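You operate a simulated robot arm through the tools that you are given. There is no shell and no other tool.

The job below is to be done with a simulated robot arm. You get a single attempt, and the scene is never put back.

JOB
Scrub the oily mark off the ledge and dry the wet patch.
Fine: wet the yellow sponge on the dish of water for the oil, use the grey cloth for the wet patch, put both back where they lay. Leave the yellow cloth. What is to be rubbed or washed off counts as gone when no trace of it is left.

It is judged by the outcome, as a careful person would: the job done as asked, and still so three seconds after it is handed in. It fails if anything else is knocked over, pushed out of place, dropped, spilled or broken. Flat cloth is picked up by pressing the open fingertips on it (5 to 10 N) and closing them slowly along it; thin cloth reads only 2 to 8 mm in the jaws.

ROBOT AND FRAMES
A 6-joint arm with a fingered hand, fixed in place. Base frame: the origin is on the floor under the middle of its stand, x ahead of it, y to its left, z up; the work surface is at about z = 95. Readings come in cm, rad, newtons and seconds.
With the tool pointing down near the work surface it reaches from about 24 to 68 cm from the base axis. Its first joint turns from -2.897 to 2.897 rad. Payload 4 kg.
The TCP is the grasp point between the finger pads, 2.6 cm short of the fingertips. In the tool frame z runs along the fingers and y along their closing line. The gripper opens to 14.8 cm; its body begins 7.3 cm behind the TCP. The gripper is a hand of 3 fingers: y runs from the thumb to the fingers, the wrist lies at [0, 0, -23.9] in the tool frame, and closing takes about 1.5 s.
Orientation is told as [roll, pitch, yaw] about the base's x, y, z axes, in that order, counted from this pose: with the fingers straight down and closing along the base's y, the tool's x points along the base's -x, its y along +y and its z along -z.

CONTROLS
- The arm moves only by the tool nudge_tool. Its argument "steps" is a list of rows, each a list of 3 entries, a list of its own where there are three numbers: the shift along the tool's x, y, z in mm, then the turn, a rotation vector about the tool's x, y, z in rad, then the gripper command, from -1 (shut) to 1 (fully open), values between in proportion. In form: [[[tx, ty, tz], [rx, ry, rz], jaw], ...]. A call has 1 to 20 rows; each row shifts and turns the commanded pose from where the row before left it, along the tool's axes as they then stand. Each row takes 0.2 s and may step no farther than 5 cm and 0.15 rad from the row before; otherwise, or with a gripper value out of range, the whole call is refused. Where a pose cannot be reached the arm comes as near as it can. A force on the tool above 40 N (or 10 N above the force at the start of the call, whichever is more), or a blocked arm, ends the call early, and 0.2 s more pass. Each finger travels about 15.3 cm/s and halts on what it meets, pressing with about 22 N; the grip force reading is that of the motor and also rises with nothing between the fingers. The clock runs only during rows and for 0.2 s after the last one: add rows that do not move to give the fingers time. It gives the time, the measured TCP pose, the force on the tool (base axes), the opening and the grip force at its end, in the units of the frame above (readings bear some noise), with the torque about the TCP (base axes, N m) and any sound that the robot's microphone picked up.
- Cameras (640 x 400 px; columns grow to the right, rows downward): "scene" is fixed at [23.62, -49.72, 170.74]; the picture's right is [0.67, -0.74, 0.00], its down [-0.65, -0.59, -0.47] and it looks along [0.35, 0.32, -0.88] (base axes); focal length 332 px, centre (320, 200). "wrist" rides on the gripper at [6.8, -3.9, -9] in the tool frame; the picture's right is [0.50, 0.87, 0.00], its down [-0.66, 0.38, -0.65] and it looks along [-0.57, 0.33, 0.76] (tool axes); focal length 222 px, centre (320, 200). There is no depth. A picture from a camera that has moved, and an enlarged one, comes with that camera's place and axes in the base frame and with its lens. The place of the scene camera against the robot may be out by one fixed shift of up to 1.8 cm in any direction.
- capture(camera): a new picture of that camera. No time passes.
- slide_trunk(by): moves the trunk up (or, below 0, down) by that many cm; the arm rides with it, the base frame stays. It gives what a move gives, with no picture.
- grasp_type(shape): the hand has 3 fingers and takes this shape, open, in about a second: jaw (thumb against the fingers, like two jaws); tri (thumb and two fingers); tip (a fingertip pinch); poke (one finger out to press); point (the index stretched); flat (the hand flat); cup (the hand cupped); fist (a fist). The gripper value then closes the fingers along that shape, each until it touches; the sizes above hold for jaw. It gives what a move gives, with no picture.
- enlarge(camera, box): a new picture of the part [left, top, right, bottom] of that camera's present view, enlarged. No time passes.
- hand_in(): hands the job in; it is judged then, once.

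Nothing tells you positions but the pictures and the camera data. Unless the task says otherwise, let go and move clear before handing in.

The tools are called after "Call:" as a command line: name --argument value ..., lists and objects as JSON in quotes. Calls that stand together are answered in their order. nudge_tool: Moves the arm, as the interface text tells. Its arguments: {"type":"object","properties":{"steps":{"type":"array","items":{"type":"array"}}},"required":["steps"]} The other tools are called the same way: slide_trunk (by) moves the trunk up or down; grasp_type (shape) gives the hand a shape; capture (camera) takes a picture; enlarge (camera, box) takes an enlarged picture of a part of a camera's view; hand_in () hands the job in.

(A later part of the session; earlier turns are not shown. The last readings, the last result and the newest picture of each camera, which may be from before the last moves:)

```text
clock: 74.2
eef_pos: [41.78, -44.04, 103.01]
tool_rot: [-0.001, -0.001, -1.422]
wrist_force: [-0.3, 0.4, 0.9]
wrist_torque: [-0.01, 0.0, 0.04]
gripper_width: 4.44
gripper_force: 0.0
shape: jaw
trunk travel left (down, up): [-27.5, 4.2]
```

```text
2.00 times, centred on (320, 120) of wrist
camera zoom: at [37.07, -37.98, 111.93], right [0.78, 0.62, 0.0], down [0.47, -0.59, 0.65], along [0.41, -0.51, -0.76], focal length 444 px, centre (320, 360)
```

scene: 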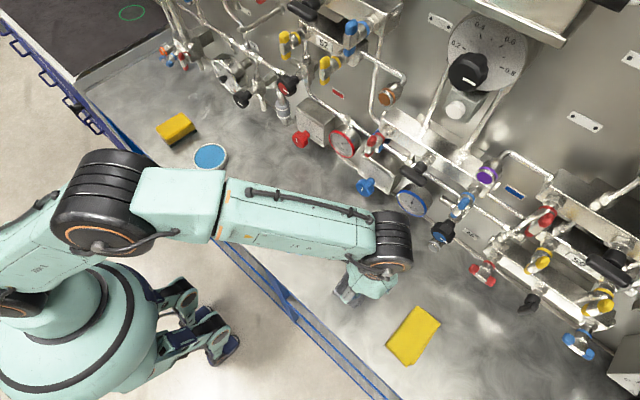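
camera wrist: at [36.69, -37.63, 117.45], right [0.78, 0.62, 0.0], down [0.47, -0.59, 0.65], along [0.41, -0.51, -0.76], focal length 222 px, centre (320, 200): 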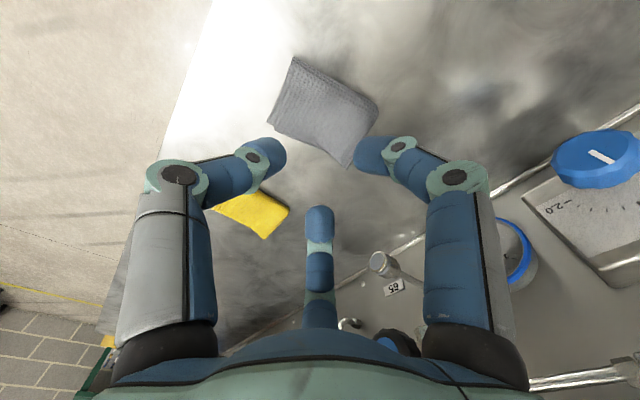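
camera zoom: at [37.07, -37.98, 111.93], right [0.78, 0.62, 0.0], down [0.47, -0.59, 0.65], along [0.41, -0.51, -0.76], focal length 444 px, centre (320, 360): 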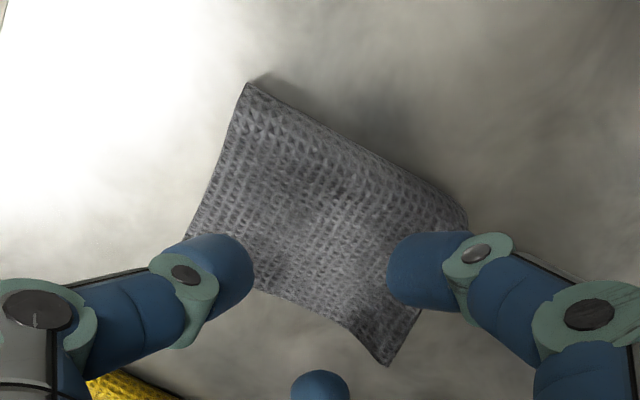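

Call:
nudge_tool --steps '[[[0, 0, 3], [0, 0, 0], -0.4], [[0, 0, 3], [0, 0, 0], -0.4], [[0, 0, 3], [0, 0, 0], -0.4], [[0, 0, 0], [0, 0, 0], -0.4]]'

Call:
enlarge --camera "wrist" --box '[220, 20, 420, 220]'

```text
clock: 75.2
eef_pos: [41.83, -44.02, 102.19]
tool_rot: [0.0, 0.0, -1.422]
wrist_force: [0.1, 0.2, -0.3]
wrist_torque: [0.0, 0.0, -0.02]
gripper_width: 4.49
gripper_force: 0.1
shape: jaw
trunk travel left (down, up): [-27.5, 4.2]
```

```text
2.00 times, centred on (320, 120) of wrist
camera zoom: at [37.2, -38.01, 111.17], right [0.78, 0.62, 0.0], down [0.47, -0.59, 0.65], along [0.41, -0.51, -0.76], focal length 444 px, centre (320, 360)
```

zoom: 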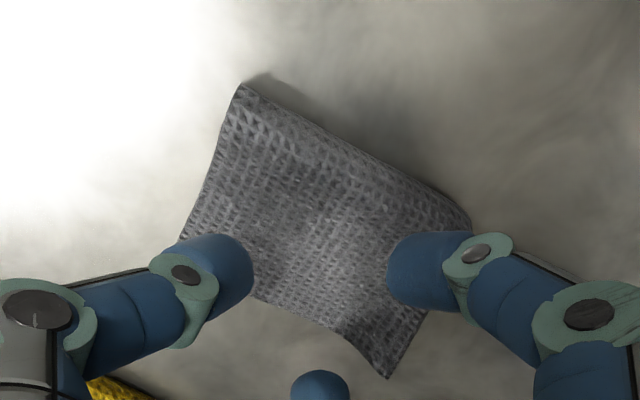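

Call:
nudge_tool --steps '[[[0, 0, 2], [0, 0, 0], -0.4], [[0, 0, 2], [0, 0, 0], -0.4], [[0, 0, 0], [0, 0, 0], -0.4]]'

Call:
enlarge --camera "wrist" --box '[220, 20, 420, 220]'

```text
clock: 76.0
eef_pos: [41.98, -43.99, 101.86]
tool_rot: [0.0, -0.003, -1.423]
wrist_force: [0.4, -0.8, 8.1]
wrist_torque: [0.04, 0.09, 0.03]
gripper_width: 4.52
gripper_force: 0.1
shape: jaw
trunk travel left (down, up): [-27.5, 4.2]
```

```text
2.00 times, centred on (320, 120) of wrist
camera zoom: at [37.21, -37.95, 110.81], right [0.78, 0.62, 0.0], down [0.47, -0.59, 0.66], along [0.41, -0.51, -0.76], focal length 444 px, centre (320, 360)
```

zoom: 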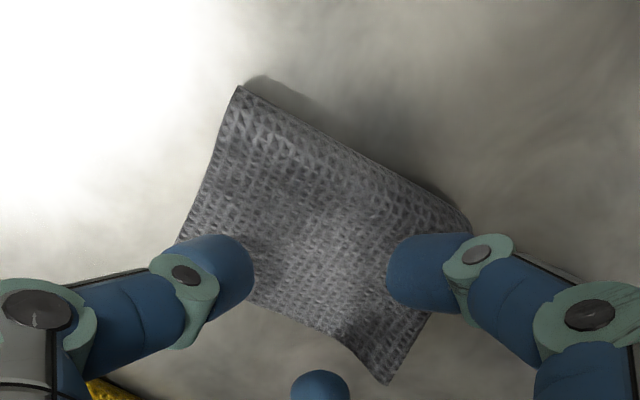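

I have 8 N of contact, mostly at the thumb, with the fingers at 4.5 cm. I'll check the view from the scene camera as well before closing.

Call:
enlarge --camera "scene" --box '[320, 245, 400, 295]'

Call:
capture --camera "wrist"

```text
8.00 times, centred on (360, 270) of scene
camera zoom: at [23.62, -49.72, 170.74], right [0.67, -0.74, 0.0], down [-0.65, -0.59, -0.47], along [0.35, 0.32, -0.88], focal length 2656 px, centre (0, -360)
```

zoom: 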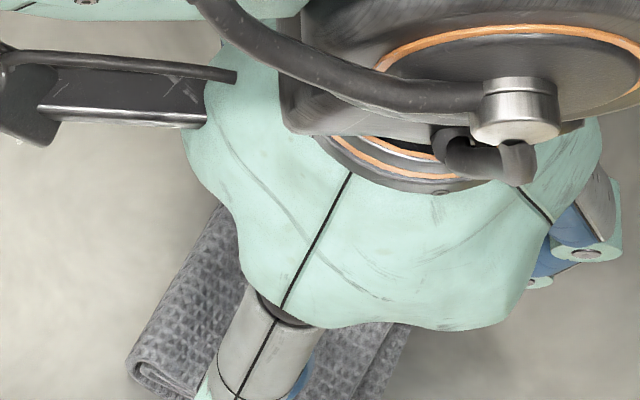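

```text
taken
camera wrist: at [37.21, -37.95, 110.81], right [0.78, 0.62, 0.0], down [0.47, -0.59, 0.66], along [0.41, -0.51, -0.76], focal length 222 px, centre (320, 200)
```

wrist: 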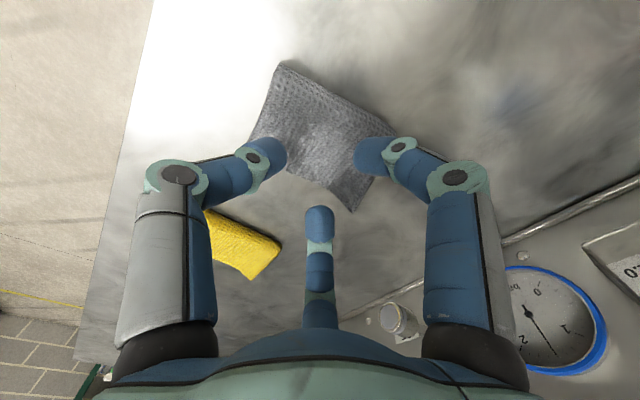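

Contact is within the 5–10 N range. Now I'll close the fingers slowly along the cloth.

Call:
nudge_tool --steps '[[[0, 0, 0], [0, 0, 0], -0.44], [[0, 0, 0], [0, 0, 0], -0.48], [[0, 0, 0], [0, 0, 0], -0.52], [[0, 0, 0], [0, 0, 0], -0.56], [[0, 0, 0], [0, 0, 0], -0.6], [[0, 0, 0], [0, 0, 0], -0.64], [[0, 0, 0], [0, 0, 0], -0.68], [[0, 0, 0], [0, 0, 0], -0.72]]'

Call:
enlarge --camera "wrist" --box '[220, 20, 420, 220]'

```text
clock: 77.8
eef_pos: [41.94, -44.03, 101.81]
tool_rot: [-0.001, 0.002, -1.423]
wrist_force: [0.4, 0.4, -0.5]
wrist_torque: [-0.01, 0.03, 0.03]
gripper_width: 0.91
gripper_force: 21.5
shape: jaw
trunk travel left (down, up): [-27.5, 4.2]
```

```text
2.00 times, centred on (320, 120) of wrist
camera zoom: at [37.23, -37.98, 110.7], right [0.78, 0.62, 0.0], down [0.47, -0.59, 0.65], along [0.41, -0.51, -0.76], focal length 444 px, centre (320, 360)
```

zoom: 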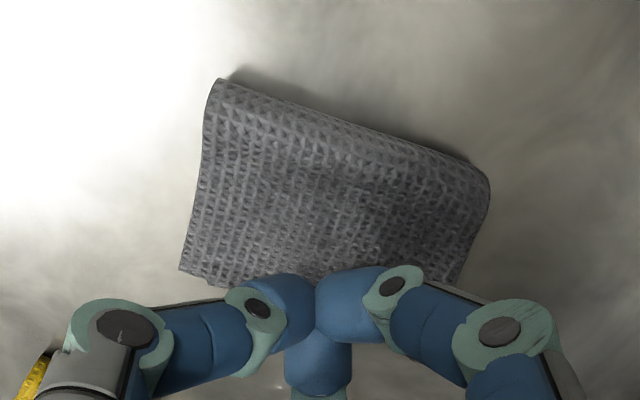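

The grip shows 0.9 cm at 21.5 N. I'll close fully and lift slowly to see whether the cloth follows.

Call:
nudge_tool --steps '[[[0, 0, 0], [0, 0, 0], -0.8], [[0, 0, 0], [0, 0, 0], -0.9], [[0, 0, 0], [0, 0, 0], -1], [[0, 0, 0], [0, 0, 0], -1], [[0, 0, 0], [0, 0, 0], -1], [[0, 0, -3], [0, 0, 0], -1], [[0, 0, -5], [0, 0, 0], -1], [[0, 0, -10], [0, 0, 0], -1], [[0, 0, 0], [0, 0, 0], -1]]'

Call:
enlarge --camera "wrist" --box '[220, 20, 420, 220]'

Call:
enlarge --camera "scene" --box '[310, 230, 438, 310]'

```text
clock: 79.8
eef_pos: [41.85, -44.03, 103.65]
tool_rot: [0.0, 0.001, -1.421]
wrist_force: [-0.1, -0.2, -0.7]
wrist_torque: [-0.01, 0.03, 0.0]
gripper_width: 0.46
gripper_force: 22.6
shape: jaw
trunk travel left (down, up): [-27.5, 4.2]
```

```text
2.00 times, centred on (320, 120) of wrist
camera zoom: at [37.17, -38.01, 112.5], right [0.78, 0.62, 0.0], down [0.47, -0.59, 0.65], along [0.41, -0.51, -0.76], focal length 444 px, centre (320, 360)
```

zoom: 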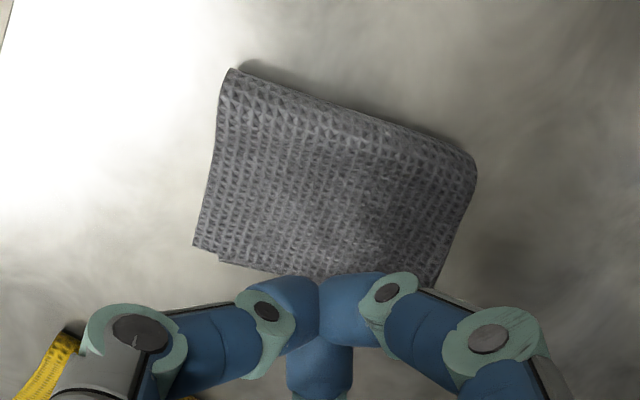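

```text
5.00 times, centred on (374, 270) of scene
camera zoom: at [23.62, -49.72, 170.74], right [0.67, -0.74, 0.0], down [-0.65, -0.59, -0.47], along [0.35, 0.32, -0.88], focal length 1660 px, centre (50, -150)
```

zoom: 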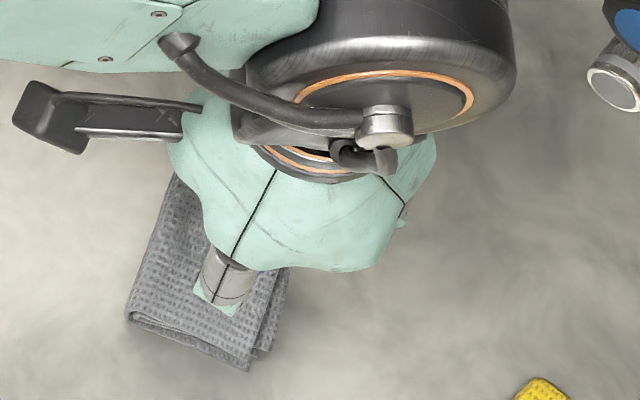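

Call:
nudge_tool --steps '[[[0, 0, -10], [0, 0, 0], -1], [[0, 0, -10], [0, 0, 0], -1], [[0, 0, -10], [0, 0, 0], -1], [[0, 0, -10], [0, 0, 0], -1], [[0, 0, 0], [0, 0, 0], -1]]'

Call:
capture --camera "wrist"

Call:
enlarge --camera "scene" --box '[310, 230, 438, 310]'

```text
clock: 81.0
eef_pos: [41.85, -44.12, 107.64]
tool_rot: [-0.002, 0.0, -1.422]
wrist_force: [-0.3, -0.2, 0.2]
wrist_torque: [0.02, 0.0, -0.01]
gripper_width: 0.46
gripper_force: 21.9
shape: jaw
trunk travel left (down, up): [-27.5, 4.2]
```

```text
taken
camera wrist: at [37.09, -38.01, 116.5], right [0.78, 0.62, 0.0], down [0.47, -0.59, 0.65], along [0.41, -0.51, -0.76], focal length 222 px, centre (320, 200)
```

wrist: 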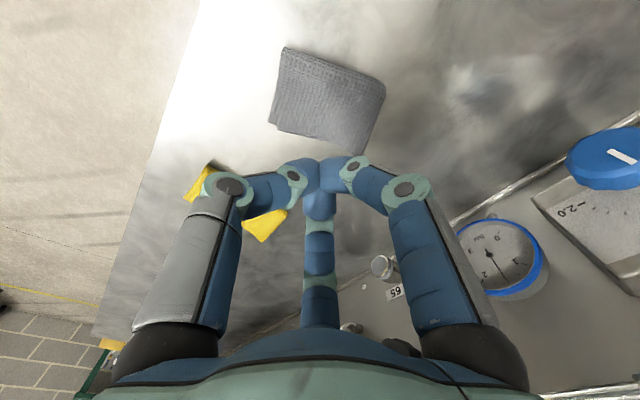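

```text
5.00 times, centred on (374, 270) of scene
camera zoom: at [23.62, -49.72, 170.74], right [0.67, -0.74, 0.0], down [-0.65, -0.59, -0.47], along [0.35, 0.32, -0.88], focal length 1660 px, centre (50, -150)
```

zoom: 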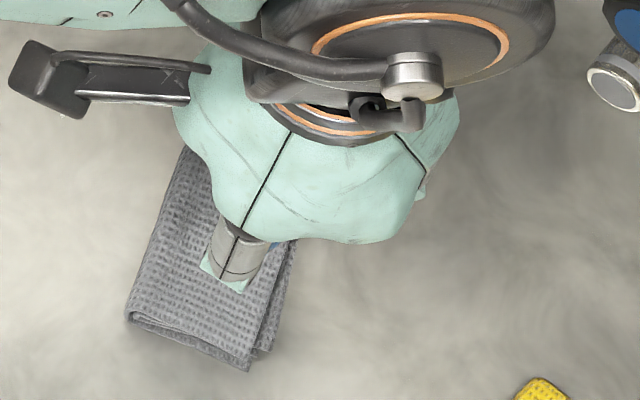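

The fingers closed empty (0.46 cm) and the cloth stayed on the ledge, so that press was too high or too light. I'll examine the cloth closely from here.

Call:
enlarge --camera "wrist" --box '[250, 30, 410, 130]'

Call:
enlarge --camera "scene" --box '[325, 250, 389, 310]'

```text
4.00 times, centred on (330, 80) of wrist
camera zoom: at [37.09, -38.01, 116.5], right [0.78, 0.62, 0.0], down [0.47, -0.59, 0.65], along [0.41, -0.51, -0.76], focal length 888 px, centre (280, 680)
```

zoom: 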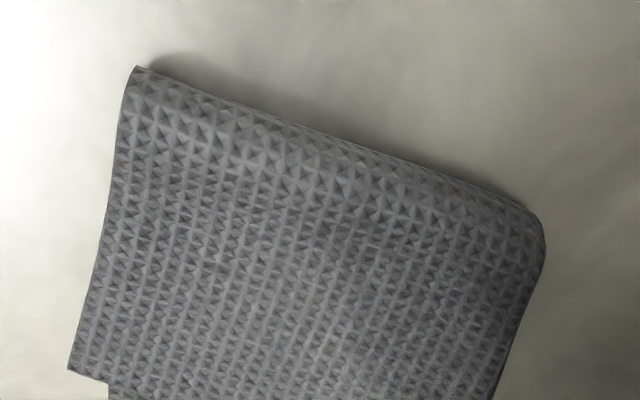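

```text
6.67 times, centred on (357, 280) of scene
camera zoom: at [23.62, -49.72, 170.74], right [0.67, -0.74, 0.0], down [-0.65, -0.59, -0.47], along [0.35, 0.32, -0.88], focal length 2214 px, centre (73, -333)
```

zoom: 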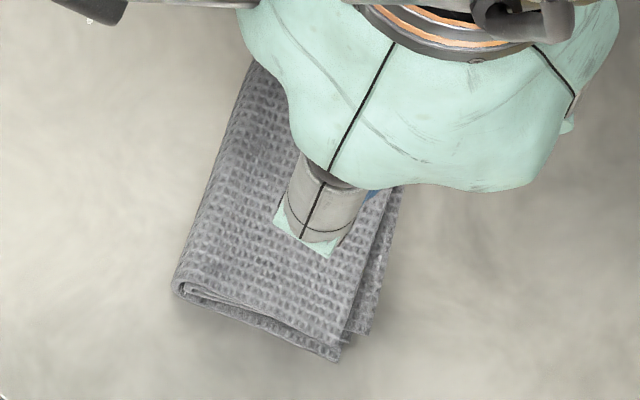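

The cloth itself looks only about 0.5–0.8 cm thick, so the contact height was odd. I'll calibrate by touching a bare spot of ledge at about (40, -35), between the cloth and the wet patch, with the closed fingertips.

Call:
nudge_tool --steps '[[[46.3, -2.4, 0], [0, 0, 0], -1], [[46.3, -2.4, 0], [0, 0, 0], -1], [[0, 0, 25], [0, 0, 0], -1], [[0, 0, 20], [0, 0, 0], -1], [[0, 0, 10], [0, 0, 0], -1], [[0, 0, 0], [0, 0, 0], -1]]'

Call:
capture --camera "wrist"

```text
clock: 82.4
eef_pos: [40.02, -35.22, 101.84]
tool_rot: [-0.001, 0.0, -1.423]
wrist_force: [0.4, -0.1, 0.9]
wrist_torque: [0.0, -0.02, 0.02]
gripper_width: 0.47
gripper_force: 21.9
shape: jaw
trunk travel left (down, up): [-27.5, 4.2]
```

```text
taken
camera wrist: at [35.28, -29.06, 110.88], right [0.78, 0.62, 0.0], down [0.47, -0.59, 0.65], along [0.41, -0.51, -0.76], focal length 222 px, centre (320, 200)
```

wrist: 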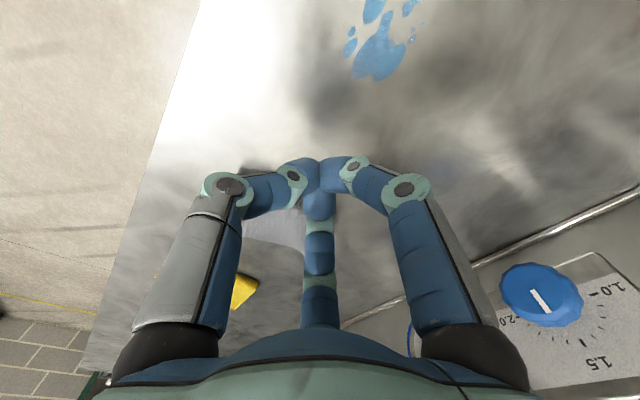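

Call:
nudge_tool --steps '[[[0, 0, 3], [0, 0, 0], -1], [[0, 0, 3], [0, 0, 0], -1], [[0, 0, 3], [0, 0, 0], -1], [[0, 0, 3], [0, 0, 0], -1], [[0, 0, 0], [0, 0, 0], -1]]'

```text
clock: 83.6
eef_pos: [39.99, -35.08, 100.77]
tool_rot: [0.0, -0.002, -1.422]
wrist_force: [0.2, 0.0, 0.0]
wrist_torque: [-0.01, -0.03, 0.03]
gripper_width: 0.45
gripper_force: 22.2
shape: jaw
trunk travel left (down, up): [-27.5, 4.2]
```

Call:
nudge_tool --steps '[[[0, 0, 3], [0, 0, 0], -1], [[0, 0, 3], [0, 0, 0], -1], [[0, 0, 3], [0, 0, 0], -1], [[0, 0, 2], [0, 0, 0], -1], [[0, 0, 0], [0, 0, 0], -1]]'

```text
clock: 84.8
eef_pos: [39.96, -35.14, 99.79]
tool_rot: [0.0, 0.0, -1.422]
wrist_force: [-0.8, 0.4, -0.1]
wrist_torque: [-0.02, 0.02, 0.0]
gripper_width: 0.44
gripper_force: 22.6
shape: jaw
trunk travel left (down, up): [-27.5, 4.2]
```

Call:
nudge_tool --steps '[[[0, 0, 3], [0, 0, 0], -1], [[0, 0, 3], [0, 0, 0], -1], [[0, 0, 2], [0, 0, 0], -1], [[0, 0, 2], [0, 0, 0], -1], [[0, 0, 0], [0, 0, 0], -1]]'

```text
clock: 86.0
eef_pos: [39.98, -35.1, 98.79]
tool_rot: [0.0, -0.001, -1.422]
wrist_force: [0.3, 0.4, 0.7]
wrist_torque: [-0.02, -0.01, 0.01]
gripper_width: 0.45
gripper_force: 22.1
shape: jaw
trunk travel left (down, up): [-27.5, 4.2]
```

Call:
nudge_tool --steps '[[[0, 0, 2], [0, 0, 0], -1], [[0, 0, 2], [0, 0, 0], -1], [[0, 0, 1], [0, 0, 0], -1], [[0, 0, 0], [0, 0, 0], -1]]'

```text
clock: 87.0
eef_pos: [39.96, -35.03, 98.16]
tool_rot: [-0.002, 0.0, -1.421]
wrist_force: [0.2, -0.3, 0.5]
wrist_torque: [0.01, 0.0, -0.03]
gripper_width: 0.47
gripper_force: 22.7
shape: jaw
trunk travel left (down, up): [-27.5, 4.2]
```

Call:
nudge_tool --steps '[[[0, 0, 2], [0, 0, 0], -1], [[0, 0, 1.5], [0, 0, 0], -1], [[0, 0, 0], [0, 0, 0], -1]]'

```text
clock: 87.8
eef_pos: [40.07, -34.97, 97.94]
tool_rot: [0.0, -0.003, -1.423]
wrist_force: [0.0, 0.2, 0.0]
wrist_torque: [0.03, 0.03, -0.02]
gripper_width: 0.45
gripper_force: 22.1
shape: jaw
trunk travel left (down, up): [-27.5, 4.2]
```

Call:
nudge_tool --steps '[[[0, 0, 1.5], [0, 0, 0], -1], [[0, 0, 1.5], [0, 0, 0], -1], [[0, 0, 0], [0, 0, 0], -1]]'

Call:
capture --camera "wrist"

```text
clock: 88.6
eef_pos: [39.98, -35.03, 97.53]
tool_rot: [-0.001, 0.0, -1.422]
wrist_force: [0.2, -0.3, 0.4]
wrist_torque: [0.01, 0.03, 0.0]
gripper_width: 0.45
gripper_force: 22.9
shape: jaw
trunk travel left (down, up): [-27.5, 4.2]
```

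```text
taken
camera wrist: at [35.27, -29.01, 106.57], right [0.78, 0.62, 0.0], down [0.47, -0.59, 0.65], along [0.41, -0.51, -0.76], focal length 222 px, centre (320, 200)
```

wrist: 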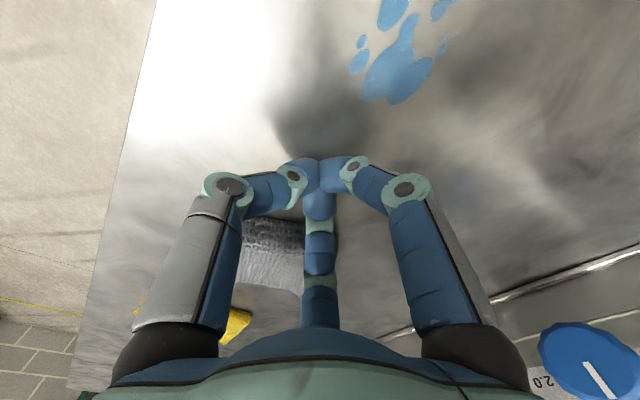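

Call:
nudge_tool --steps '[[[0, 0, 1.5], [0, 0, 0], -1], [[0, 0, 1.5], [0, 0, 0], -1], [[0, 0, 0], [0, 0, 0], -1]]'

```text
clock: 89.4
eef_pos: [40.09, -35.1, 97.6]
tool_rot: [0.002, -0.001, -1.422]
wrist_force: [-1.8, -0.8, 14.6]
wrist_torque: [-0.08, 0.07, -0.01]
gripper_width: 0.48
gripper_force: 21.8
shape: jaw
trunk travel left (down, up): [-27.5, 4.2]
```

The ledge is at about z = 95 with the closed tips 2.5 cm below the TCP, as expected. Now I'll touch the cloth's centre with closed fingertips, slowly, to learn its real contact height.

Call:
nudge_tool --steps '[[[0, 0, -10], [0, 0, 0], -1], [[0, 0, -40], [0, 0, 0], -1], [[-41, 2, 0], [0, 0, 0], -1], [[-42, 2, 0], [0, 0, 0], -1], [[0, 0, 0], [0, 0, 0], -1]]'

Call:
capture --camera "wrist"

```text
clock: 90.6
eef_pos: [41.86, -43.36, 102.28]
tool_rot: [0.001, 0.0, -1.422]
wrist_force: [-0.4, 1.6, 0.1]
wrist_torque: [-0.03, -0.01, -0.02]
gripper_width: 0.45
gripper_force: 21.9
shape: jaw
trunk travel left (down, up): [-27.5, 4.2]
```

```text
taken
camera wrist: at [37.02, -37.34, 111.25], right [0.78, 0.62, 0.0], down [0.47, -0.59, 0.65], along [0.41, -0.51, -0.76], focal length 222 px, centre (320, 200)
```

wrist: 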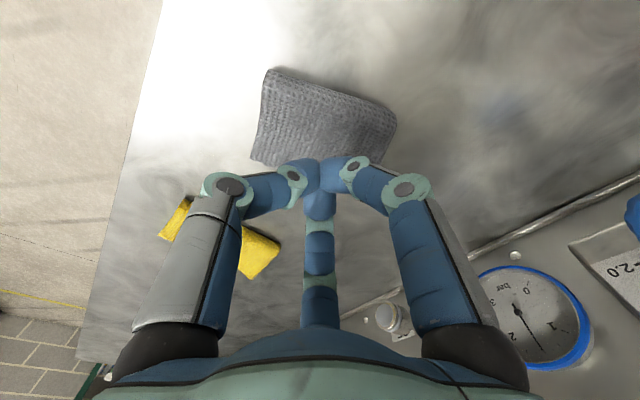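

Call:
nudge_tool --steps '[[[0, 0, 3], [0, 0, 0], -1], [[0, 0, 3], [0, 0, 0], -1], [[0, 0, 0], [0, 0, 0], -1]]'

Call:
nudge_tool --steps '[[[0, 0, 3], [0, 0, 0], -1], [[0, 0, 3], [0, 0, 0], -1], [[0, 0, 0], [0, 0, 0], -1]]'

Call:
nudge_tool --steps '[[[0, 0, 3], [0, 0, 0], -1], [[0, 0, 3], [0, 0, 0], -1], [[0, 0, 0], [0, 0, 0], -1]]'

```text
clock: 91.4
eef_pos: [41.7, -43.27, 101.75]
tool_rot: [0.002, 0.0, -1.422]
wrist_force: [-0.9, -0.7, 6.8]
wrist_torque: [0.0, 0.07, -0.01]
gripper_width: 0.45
gripper_force: 22.1
shape: jaw
trunk travel left (down, up): [-27.5, 4.2]
```

```text
clock: 92.2
eef_pos: [41.81, -43.29, 101.62]
tool_rot: [0.009, -0.011, -1.423]
wrist_force: [-2.7, 1.2, 17.0]
wrist_torque: [0.04, 0.15, -0.02]
gripper_width: 0.48
gripper_force: 21.8
shape: jaw
trunk travel left (down, up): [-27.5, 4.2]
stopped in row 3: the force on the tool passed its limit at 42 N (the readings are from after the stop); the commanded pose is now the measured one
```

```text
clock: 92.7
eef_pos: [41.89, -43.46, 101.69]
tool_rot: [0.011, -0.017, -1.422]
wrist_force: [-0.8, 2.6, 16.6]
wrist_torque: [0.2, 0.07, -0.01]
gripper_width: 0.54
gripper_force: 21.7
shape: jaw
trunk travel left (down, up): [-27.5, 4.2]
stopped in row 2: the force on the tool passed its limit at 43 N (the readings are from after the stop); the commanded pose is now the measured one
```

Something firm stops the closed fingertips about 4 cm above the ledge over the cloth, so the fabric's contact surface sits higher than it looks. I'll raise, re-level the hand and inspect.

Call:
nudge_tool --steps '[[[0, 0, -5], [0, 0, 0], -1], [[0, 0, -5], [0.011, 0.017, 0], -1], [[0, 0, 0], [0, 0, 0], -1]]'

Call:
capture --camera "scene"

Call:
enlarge --camera "wrist" --box '[220, 20, 420, 220]'

```text
clock: 93.5
eef_pos: [41.94, -43.54, 102.3]
tool_rot: [-0.003, 0.005, -1.423]
wrist_force: [0.3, -0.4, -0.1]
wrist_torque: [-0.02, -0.02, -0.04]
gripper_width: 0.47
gripper_force: 22.1
shape: jaw
trunk travel left (down, up): [-27.5, 4.2]
```

```text
taken
```

scene: 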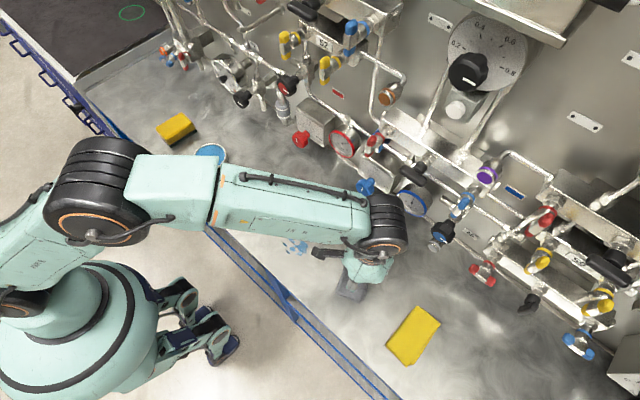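

```text
2.00 times, centred on (320, 120) of wrist
camera zoom: at [37.25, -37.45, 111.32], right [0.78, 0.62, 0.0], down [0.47, -0.59, 0.65], along [0.4, -0.51, -0.76], focal length 444 px, centre (320, 360)
```

zoom: 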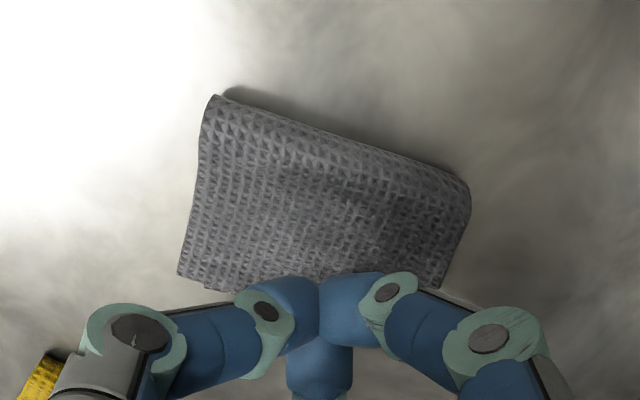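

The cloth is unchanged. I'll try again with the open fingertips, keeping the press at about 8 N while closing more slowly and lowering slightly to hold the force.

Call:
nudge_tool --steps '[[[0, 0, -8], [0, 0, 0], -0.6], [[0, 0, 0], [0, 0, 0], -0.4], [[0, 0, 0], [0, 0, 0], -0.35], [[0, 0, 0], [0, 0, 0], -0.35], [[0, 0, 5], [0, 0, 0], -0.35], [[0, 0, 4], [0, 0, 0], -0.35], [[0, 0, 2], [0, 0, 0], -0.35], [[0, 0, 0], [0, 0, 0], -0.35]]'

```text
clock: 95.3
eef_pos: [42.04, -43.3, 102.0]
tool_rot: [-0.004, 0.003, -1.424]
wrist_force: [-0.5, -0.1, 0.6]
wrist_torque: [0.03, 0.02, 0.01]
gripper_width: 4.77
gripper_force: 0.1
shape: jaw
trunk travel left (down, up): [-27.5, 4.2]
```

Call:
nudge_tool --steps '[[[0, 0, 1], [0, 0, 0], -0.35], [[0, 0, 1], [0, 0, 0], -0.35], [[0, 0, 0], [0, 0, 0], -0.35]]'

```text
clock: 96.1
eef_pos: [41.9, -43.35, 101.97]
tool_rot: [-0.002, 0.004, -1.421]
wrist_force: [1.0, -0.1, 2.4]
wrist_torque: [0.05, -0.07, -0.02]
gripper_width: 4.82
gripper_force: 0.0
shape: jaw
trunk travel left (down, up): [-27.5, 4.2]
```

Call:
nudge_tool --steps '[[[0, 0, 0.8], [0, 0, 0], -0.35], [[0, 0, 0], [0, 0, 0], -0.35], [[0, 0, 0.1], [0, 0, 0], -0.37], [[0, 0, 0.1], [0, 0, 0], -0.39], [[0, 0, 0.1], [0, 0, 0], -0.41], [[0, 0, 0.1], [0, 0, 0], -0.43]]'

Call:
enlarge --camera "wrist" --box '[220, 20, 420, 220]'

```text
clock: 97.5
eef_pos: [41.96, -43.48, 101.77]
tool_rot: [-0.002, 0.005, -1.421]
wrist_force: [-0.1, -0.8, 6.0]
wrist_torque: [0.02, 0.04, 0.01]
gripper_width: 4.14
gripper_force: 0.1
shape: jaw
trunk travel left (down, up): [-27.5, 4.2]
```

```text
2.00 times, centred on (320, 120) of wrist
camera zoom: at [37.19, -37.42, 110.78], right [0.78, 0.62, 0.0], down [0.47, -0.59, 0.65], along [0.41, -0.51, -0.76], focal length 444 px, centre (320, 360)
```

zoom: 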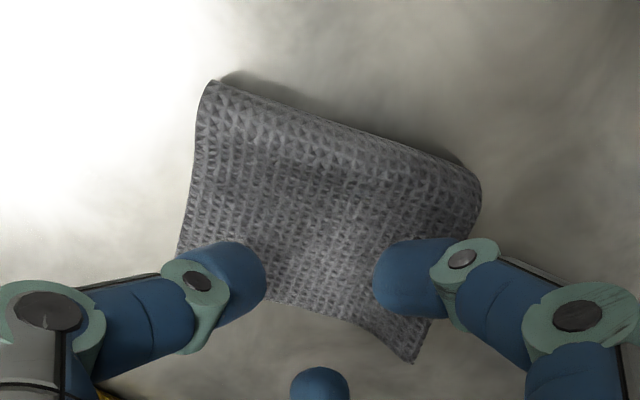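

Force is 6 N and the fingers are tracking the command. I'll keep closing slowly.

Call:
nudge_tool --steps '[[[0, 0, 0.1], [0, 0, 0], -0.45], [[0, 0, 0.1], [0, 0, 0], -0.47], [[0, 0, 0.1], [0, 0, 0], -0.49], [[0, 0, 0.1], [0, 0, 0], -0.51], [[0, 0, 0.1], [0, 0, 0], -0.53], [[0, 0, 0.1], [0, 0, 0], -0.55], [[0, 0, 0.1], [0, 0, 0], -0.57]]'

Call:
enlarge --camera "wrist" --box '[220, 20, 420, 220]'

```text
clock: 99.1
eef_pos: [42.0, -43.39, 101.85]
tool_rot: [-0.001, 0.005, -1.424]
wrist_force: [1.2, 0.4, 10.3]
wrist_torque: [0.04, 0.04, 0.01]
gripper_width: 3.19
gripper_force: 0.1
shape: jaw
trunk travel left (down, up): [-27.5, 4.2]
```

```text
2.00 times, centred on (320, 120) of wrist
camera zoom: at [37.23, -37.39, 110.73], right [0.78, 0.62, 0.0], down [0.47, -0.59, 0.65], along [0.41, -0.51, -0.76], focal length 444 px, centre (320, 360)
```

zoom: 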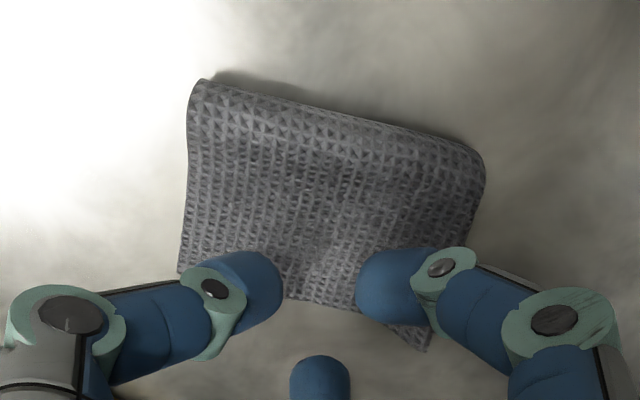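

Call:
nudge_tool --steps '[[[0, 0, -0.2], [0, 0, 0], -0.59], [[0, 0, 0], [0, 0, 0], -0.61], [[0, 0, 0], [0, 0, 0], -0.63], [[0, 0, 0], [0, 0, 0], -0.65], [[0, 0, 0], [0, 0, 0], -0.67], [[0, 0, 0], [0, 0, 0], -0.69], [[0, 0, 0], [0, 0, 0], -0.71]]'

Call:
enlarge --camera "wrist" --box '[220, 20, 420, 220]'

```text
clock: 100.7
eef_pos: [42.08, -43.41, 101.54]
tool_rot: [-0.004, 0.004, -1.421]
wrist_force: [0.9, -0.8, 3.2]
wrist_torque: [-0.02, -0.03, -0.04]
gripper_width: 1.04
gripper_force: 19.4
shape: jaw
trunk travel left (down, up): [-27.5, 4.2]
```

```text
2.00 times, centred on (320, 120) of wrist
camera zoom: at [37.28, -37.46, 110.64], right [0.78, 0.62, 0.0], down [0.47, -0.59, 0.65], along [0.4, -0.51, -0.76], focal length 444 px, centre (320, 360)
```

zoom: 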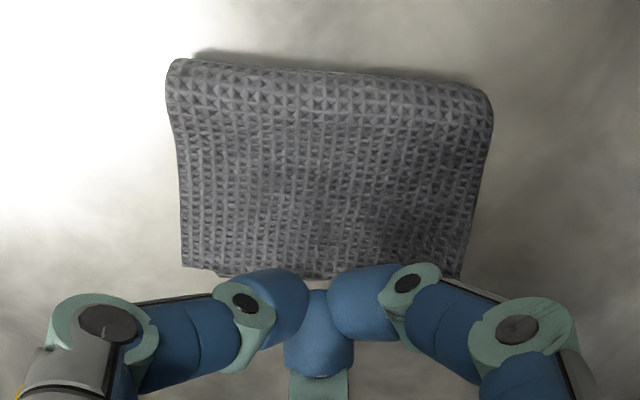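

The fingers have closed to 1 cm at 19 N and the cloth has pivoted again. I'll lift slowly to see whether it is held this time.

Call:
nudge_tool --steps '[[[0, 0, 0], [0, 0, 0], -0.85], [[0, 0, 0], [0, 0, 0], -1], [[0, 0, 0], [0, 0, 0], -1], [[0, 0, 0], [0, 0, 0], -1], [[0, 0, -3], [0, 0, 0], -1], [[0, 0, -5], [0, 0, 0], -1], [[0, 0, -10], [0, 0, 0], -1], [[0, 0, -10], [0, 0, 0], -1], [[0, 0, 0], [0, 0, 0], -1]]'

Call:
enlarge --camera "wrist" --box '[220, 20, 420, 220]'

Call:
enlarge --camera "scene" --box '[310, 230, 438, 310]'

```text
clock: 102.7
eef_pos: [42.06, -43.6, 104.46]
tool_rot: [-0.003, 0.002, -1.423]
wrist_force: [0.1, -0.2, -0.4]
wrist_torque: [-0.03, 0.02, -0.03]
gripper_width: 0.61
gripper_force: 21.7
shape: jaw
trunk travel left (down, up): [-27.5, 4.2]
```

```text
2.00 times, centred on (320, 120) of wrist
camera zoom: at [37.29, -37.52, 113.53], right [0.78, 0.62, 0.0], down [0.47, -0.59, 0.65], along [0.41, -0.51, -0.76], focal length 444 px, centre (320, 360)
```

zoom: 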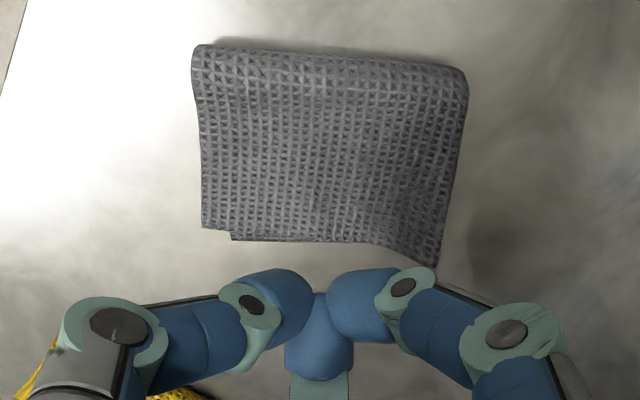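

```text
5.00 times, centred on (374, 270) of scene
camera zoom: at [23.62, -49.72, 170.74], right [0.67, -0.74, 0.0], down [-0.65, -0.59, -0.47], along [0.35, 0.32, -0.88], focal length 1660 px, centre (50, -150)
```

zoom: 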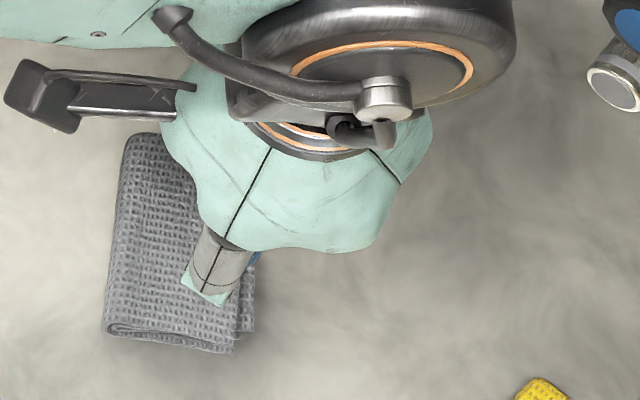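

Call:
nudge_tool --steps '[[[0, 0, -15], [0, 0, 0], -1], [[0, 0, -15], [0, 0, 0], -1], [[0, 0, -15], [0, 0, 0], -1], [[0, 0, 0], [0, 0, 0], -1]]'

Call:
capture --camera "wrist"

Call:
enlarge --camera "scene" --box '[310, 230, 438, 310]'

```text
clock: 103.7
eef_pos: [41.92, -43.35, 109.25]
tool_rot: [-0.003, 0.004, -1.424]
wrist_force: [-0.1, 0.2, -0.2]
wrist_torque: [-0.01, 0.0, 0.01]
gripper_width: 0.6
gripper_force: 22.1
shape: jaw
trunk travel left (down, up): [-27.5, 4.2]
```

```text
taken
camera wrist: at [37.24, -37.43, 118.14], right [0.78, 0.62, 0.0], down [0.47, -0.59, 0.65], along [0.4, -0.51, -0.76], focal length 222 px, centre (320, 200)
```

wrist: 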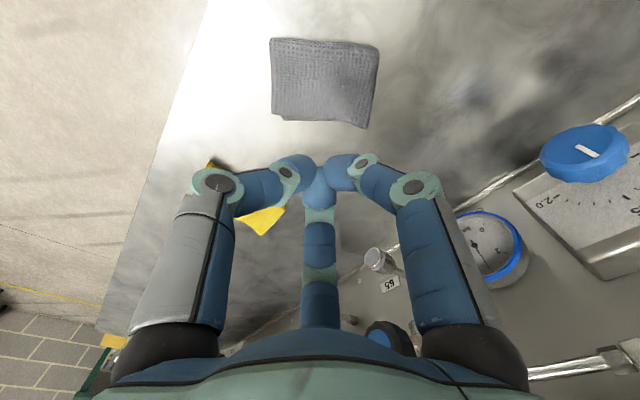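

```text
5.00 times, centred on (374, 270) of scene
camera zoom: at [23.62, -49.72, 170.74], right [0.67, -0.74, 0.0], down [-0.65, -0.59, -0.47], along [0.35, 0.32, -0.88], focal length 1660 px, centre (50, -150)
```

zoom: 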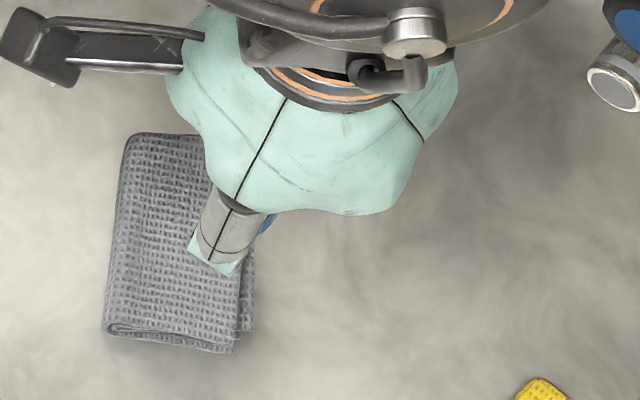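

Still not held. Before another try I want to see the cloth's real profile, so I'll move the hand to the wet-patch side, without touching anything, and view the cloth at a low angle with the side of the wrist camera.

Call:
nudge_tool --steps '[[[37.1, 7.8, 0], [0, 0, 0], -1], [[37.1, 7.8, 0], [0, 0, 0], -1], [[37.1, 7.8, 0], [0, 0, 0], -1], [[37.1, 7.8, 0], [0, 0, 0], -1], [[0, 0, 0], [0, 0, -0.14], -1], [[0, 0, 0], [0, 0, -0.14], -1], [[0, 0, 0], [0, 0, -0.14], -1], [[0, 0, 0], [0, 0, -0.14], -1], [[0, 0, 0], [0, 0, -0.14], -1], [[0, 0, 30], [0, 0, 0], -1], [[0, 0, 30], [0, 0, 0], -1], [[0, 0, 25], [0, 0, 0], -1], [[0, 0, 0], [0, 0, 0], -1]]'

Call:
capture --camera "wrist"

Call:
enlarge --camera "scene" --box '[310, 230, 438, 310]'

```text
clock: 106.5
eef_pos: [42.72, -28.47, 100.65]
tool_rot: [-0.001, 0.002, -0.723]
wrist_force: [0.0, -0.5, -0.1]
wrist_torque: [0.02, 0.0, 0.02]
gripper_width: 0.63
gripper_force: 22.0
shape: jaw
trunk travel left (down, up): [-27.5, 4.2]
```

```text
taken
camera wrist: at [35.12, -26.92, 109.6], right [0.2, 0.98, 0.0], down [0.74, -0.15, 0.65], along [0.64, -0.13, -0.76], focal length 222 px, centre (320, 200)
```

wrist: 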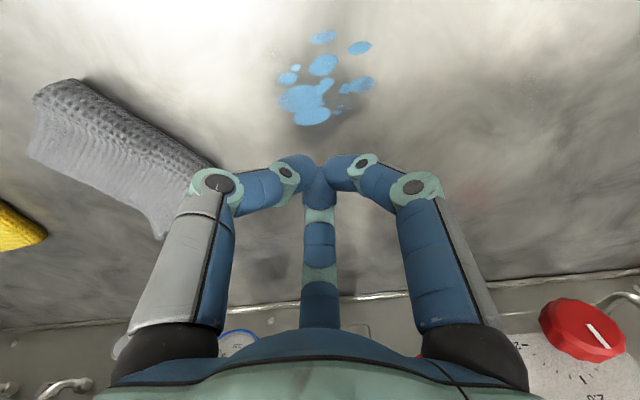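

```text
5.00 times, centred on (374, 270) of scene
camera zoom: at [23.62, -49.72, 170.74], right [0.67, -0.74, 0.0], down [-0.65, -0.59, -0.47], along [0.35, 0.32, -0.88], focal length 1660 px, centre (50, -150)
```

zoom: 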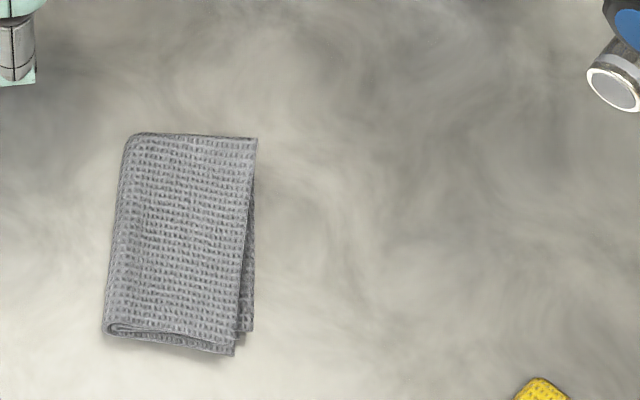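

Call:
enlarge --camera "wrist" --box '[0, 60, 240, 260]'

Call:
enlarge --camera "scene" --box '[324, 248, 388, 308]'

```text
2.00 times, centred on (120, 160) of wrist
camera zoom: at [35.12, -26.92, 109.6], right [0.2, 0.98, 0.0], down [0.74, -0.15, 0.65], along [0.64, -0.13, -0.76], focal length 444 px, centre (720, 280)
```

zoom: 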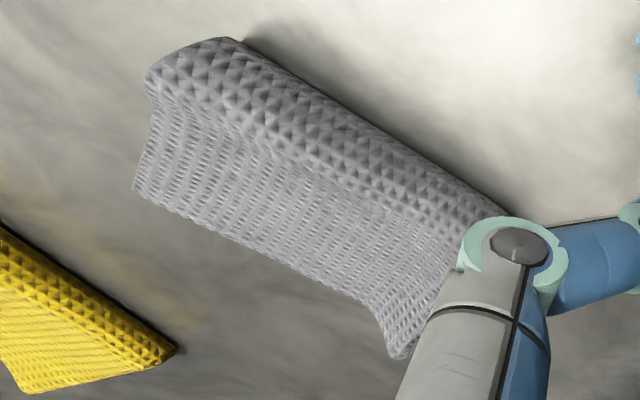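

```text
6.67 times, centred on (356, 278) of scene
camera zoom: at [23.62, -49.72, 170.74], right [0.67, -0.74, 0.0], down [-0.65, -0.59, -0.47], along [0.35, 0.32, -0.88], focal length 2214 px, centre (80, -320)
```

zoom: 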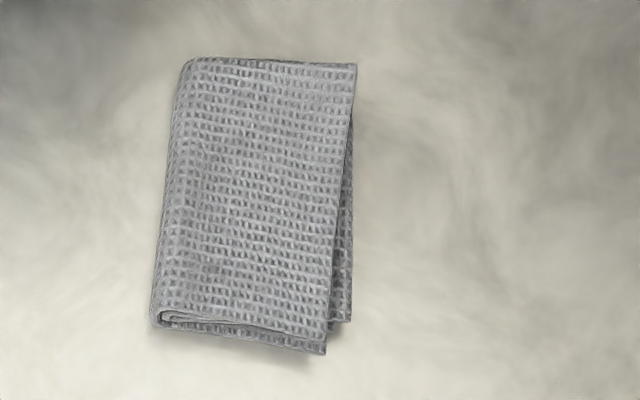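

The side view shows that the cloth is a puffy fold about 2–3 cm high, which explains the early contact and my offset. A gentler way is to press the open fingertips near its centre and slide the cloth itself over the wet patch and back; it follows the fingertips well and stays flat. I'll position over its true centre at about (40.5, -41.8).

Call:
nudge_tool --steps '[[[0, 0, -35], [0, 0, 0], -0.6], [[0, 0, -35], [0, 0, 0.1335], -0.35], [[0, 0, 0], [0, 0, 0.1335], -0.3], [[-25.2, -22.4, 0], [0, 0, 0], -0.3], [[-25.2, -22.4, 0], [0, 0, 0], -0.3], [[-25.2, -22.4, 0], [0, 0, 0], -0.3], [[-25.2, -22.4, 0], [0, 0, 0], -0.3], [[0, 0, 0], [0, 0, 0], -0.3]]'

Call:
capture --camera "wrist"

Call:
enlarge --camera "scene" --box '[310, 230, 438, 310]'

```text
clock: 108.3
eef_pos: [41.02, -41.56, 107.87]
tool_rot: [0.0, 0.004, -0.989]
wrist_force: [-0.2, 0.8, -0.3]
wrist_torque: [0.01, 0.0, -0.02]
gripper_width: 5.14
gripper_force: 0.1
shape: jaw
trunk travel left (down, up): [-27.5, 4.2]
```

```text
taken
camera wrist: at [34.18, -38.23, 116.87], right [0.45, 0.89, 0.0], down [0.68, -0.34, 0.65], along [0.58, -0.29, -0.76], focal length 222 px, centre (320, 200)
```

wrist: 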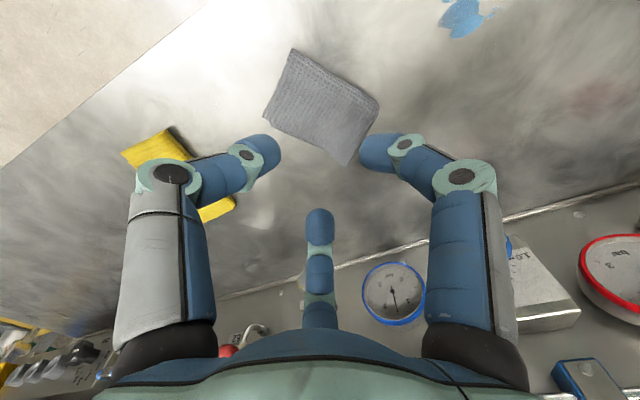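

```text
5.00 times, centred on (374, 270) of scene
camera zoom: at [23.62, -49.72, 170.74], right [0.67, -0.74, 0.0], down [-0.65, -0.59, -0.47], along [0.35, 0.32, -0.88], focal length 1660 px, centre (50, -150)
```

zoom: 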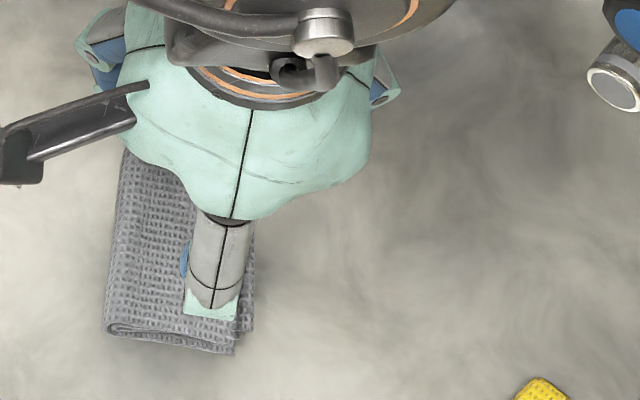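

The hand is now centred over the cloth within a few mm. I'll lower to light contact at an opening of about 4.2 cm.

Call:
nudge_tool --steps '[[[0, -2, 20], [0, 0, 0], -0.43], [[0, 0, 20], [0, 0, 0], -0.43], [[0, 0, 10], [0, 0, 0], -0.43], [[0, 0, 5], [0, 0, 0], -0.43], [[0, 0, 2], [0, 0, 0], -0.43], [[0, 0, 1], [0, 0, 0], -0.43], [[0, 0, 0], [0, 0, 0], -0.43]]'

```text
clock: 109.9
eef_pos: [40.63, -41.71, 101.81]
tool_rot: [-0.001, 0.002, -0.989]
wrist_force: [1.1, -3.2, 14.3]
wrist_torque: [-0.28, 0.07, -0.07]
gripper_width: 4.18
gripper_force: 5.2
shape: jaw
trunk travel left (down, up): [-27.5, 4.2]
```

Contact is at 14 N; I'll ease off slightly and try a short 2 cm slide in +y to see whether the cloth follows.

Call:
nudge_tool --steps '[[[0, 0, -0.6], [0, 0, 0], -0.43], [[4.2, 2.7, 0], [0, 0, 0], -0.43], [[4.2, 2.7, 0], [0, 0, 0], -0.43], [[4.2, 2.7, 0], [0, 0, 0], -0.43], [[4.2, 2.7, 0], [0, 0, 0], -0.43], [[0, 0, 0], [0, 0, 0], -0.43]]'

Call:
capture --camera "wrist"

Call:
enlarge --camera "scene" --box '[310, 230, 438, 310]'

```text
clock: 111.3
eef_pos: [40.56, -39.6, 101.75]
tool_rot: [-0.001, 0.004, -0.989]
wrist_force: [-0.1, 0.5, 0.2]
wrist_torque: [0.01, 0.01, 0.02]
gripper_width: 1.07
gripper_force: 22.8
shape: jaw
trunk travel left (down, up): [-27.5, 4.2]
```

```text
taken
camera wrist: at [33.76, -36.26, 110.77], right [0.45, 0.89, 0.0], down [0.68, -0.34, 0.65], along [0.58, -0.29, -0.76], focal length 222 px, centre (320, 200)
```

wrist: 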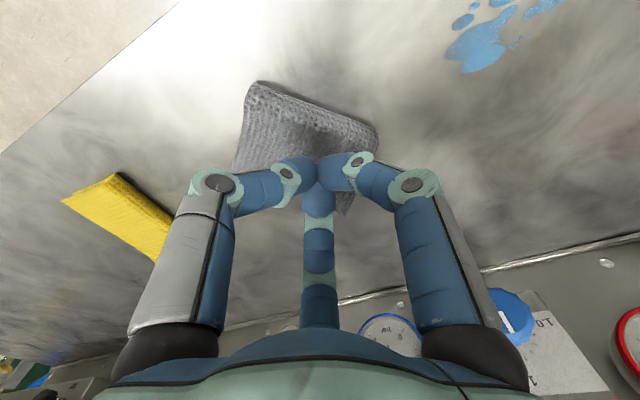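

```text
5.00 times, centred on (374, 270) of scene
camera zoom: at [23.62, -49.72, 170.74], right [0.67, -0.74, 0.0], down [-0.65, -0.59, -0.47], along [0.35, 0.32, -0.88], focal length 1660 px, centre (50, -150)
```

zoom: 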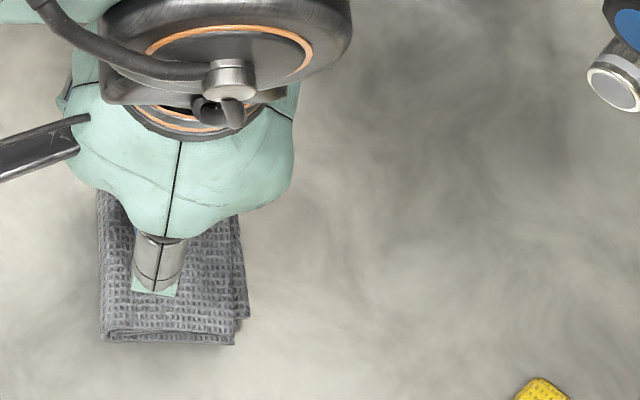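

The fingers snapped together to about 1.07 cm at 22.8 N, and the cloth looks drawn up toward the fingertips. I'll look closer.

Call:
enlarge --camera "wrist" --box '[220, 60, 420, 220]'

Call:
enlarge --camera "scene" --box '[322, 258, 370, 303]'

```text
2.50 times, centred on (320, 140) of wrist
camera zoom: at [33.76, -36.26, 110.77], right [0.45, 0.89, 0.0], down [0.68, -0.34, 0.65], along [0.58, -0.29, -0.76], focal length 555 px, centre (320, 350)
```

zoom: 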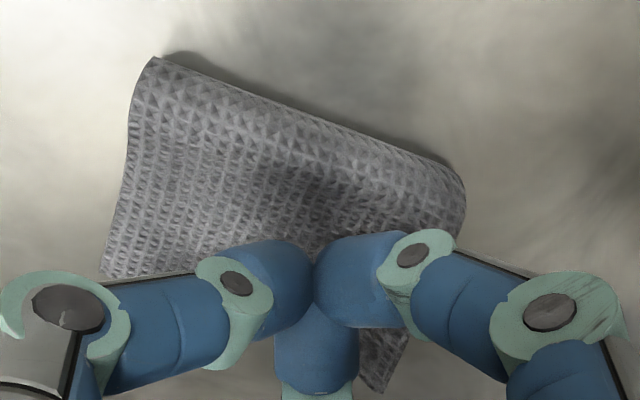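

```text
8.89 times, centred on (346, 280) of scene
camera zoom: at [23.62, -49.72, 170.74], right [0.67, -0.74, 0.0], down [-0.65, -0.59, -0.47], along [0.35, 0.32, -0.88], focal length 2951 px, centre (89, -516)
```

zoom: 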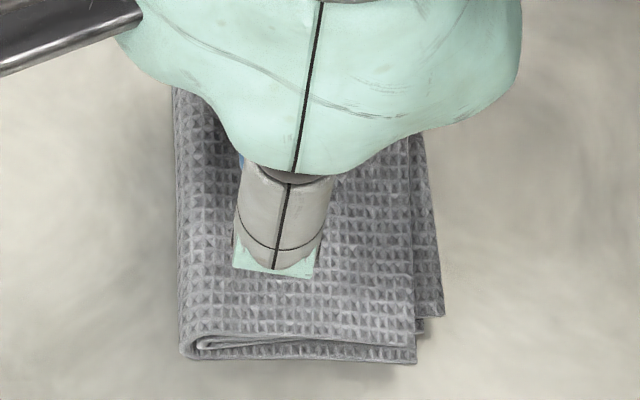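

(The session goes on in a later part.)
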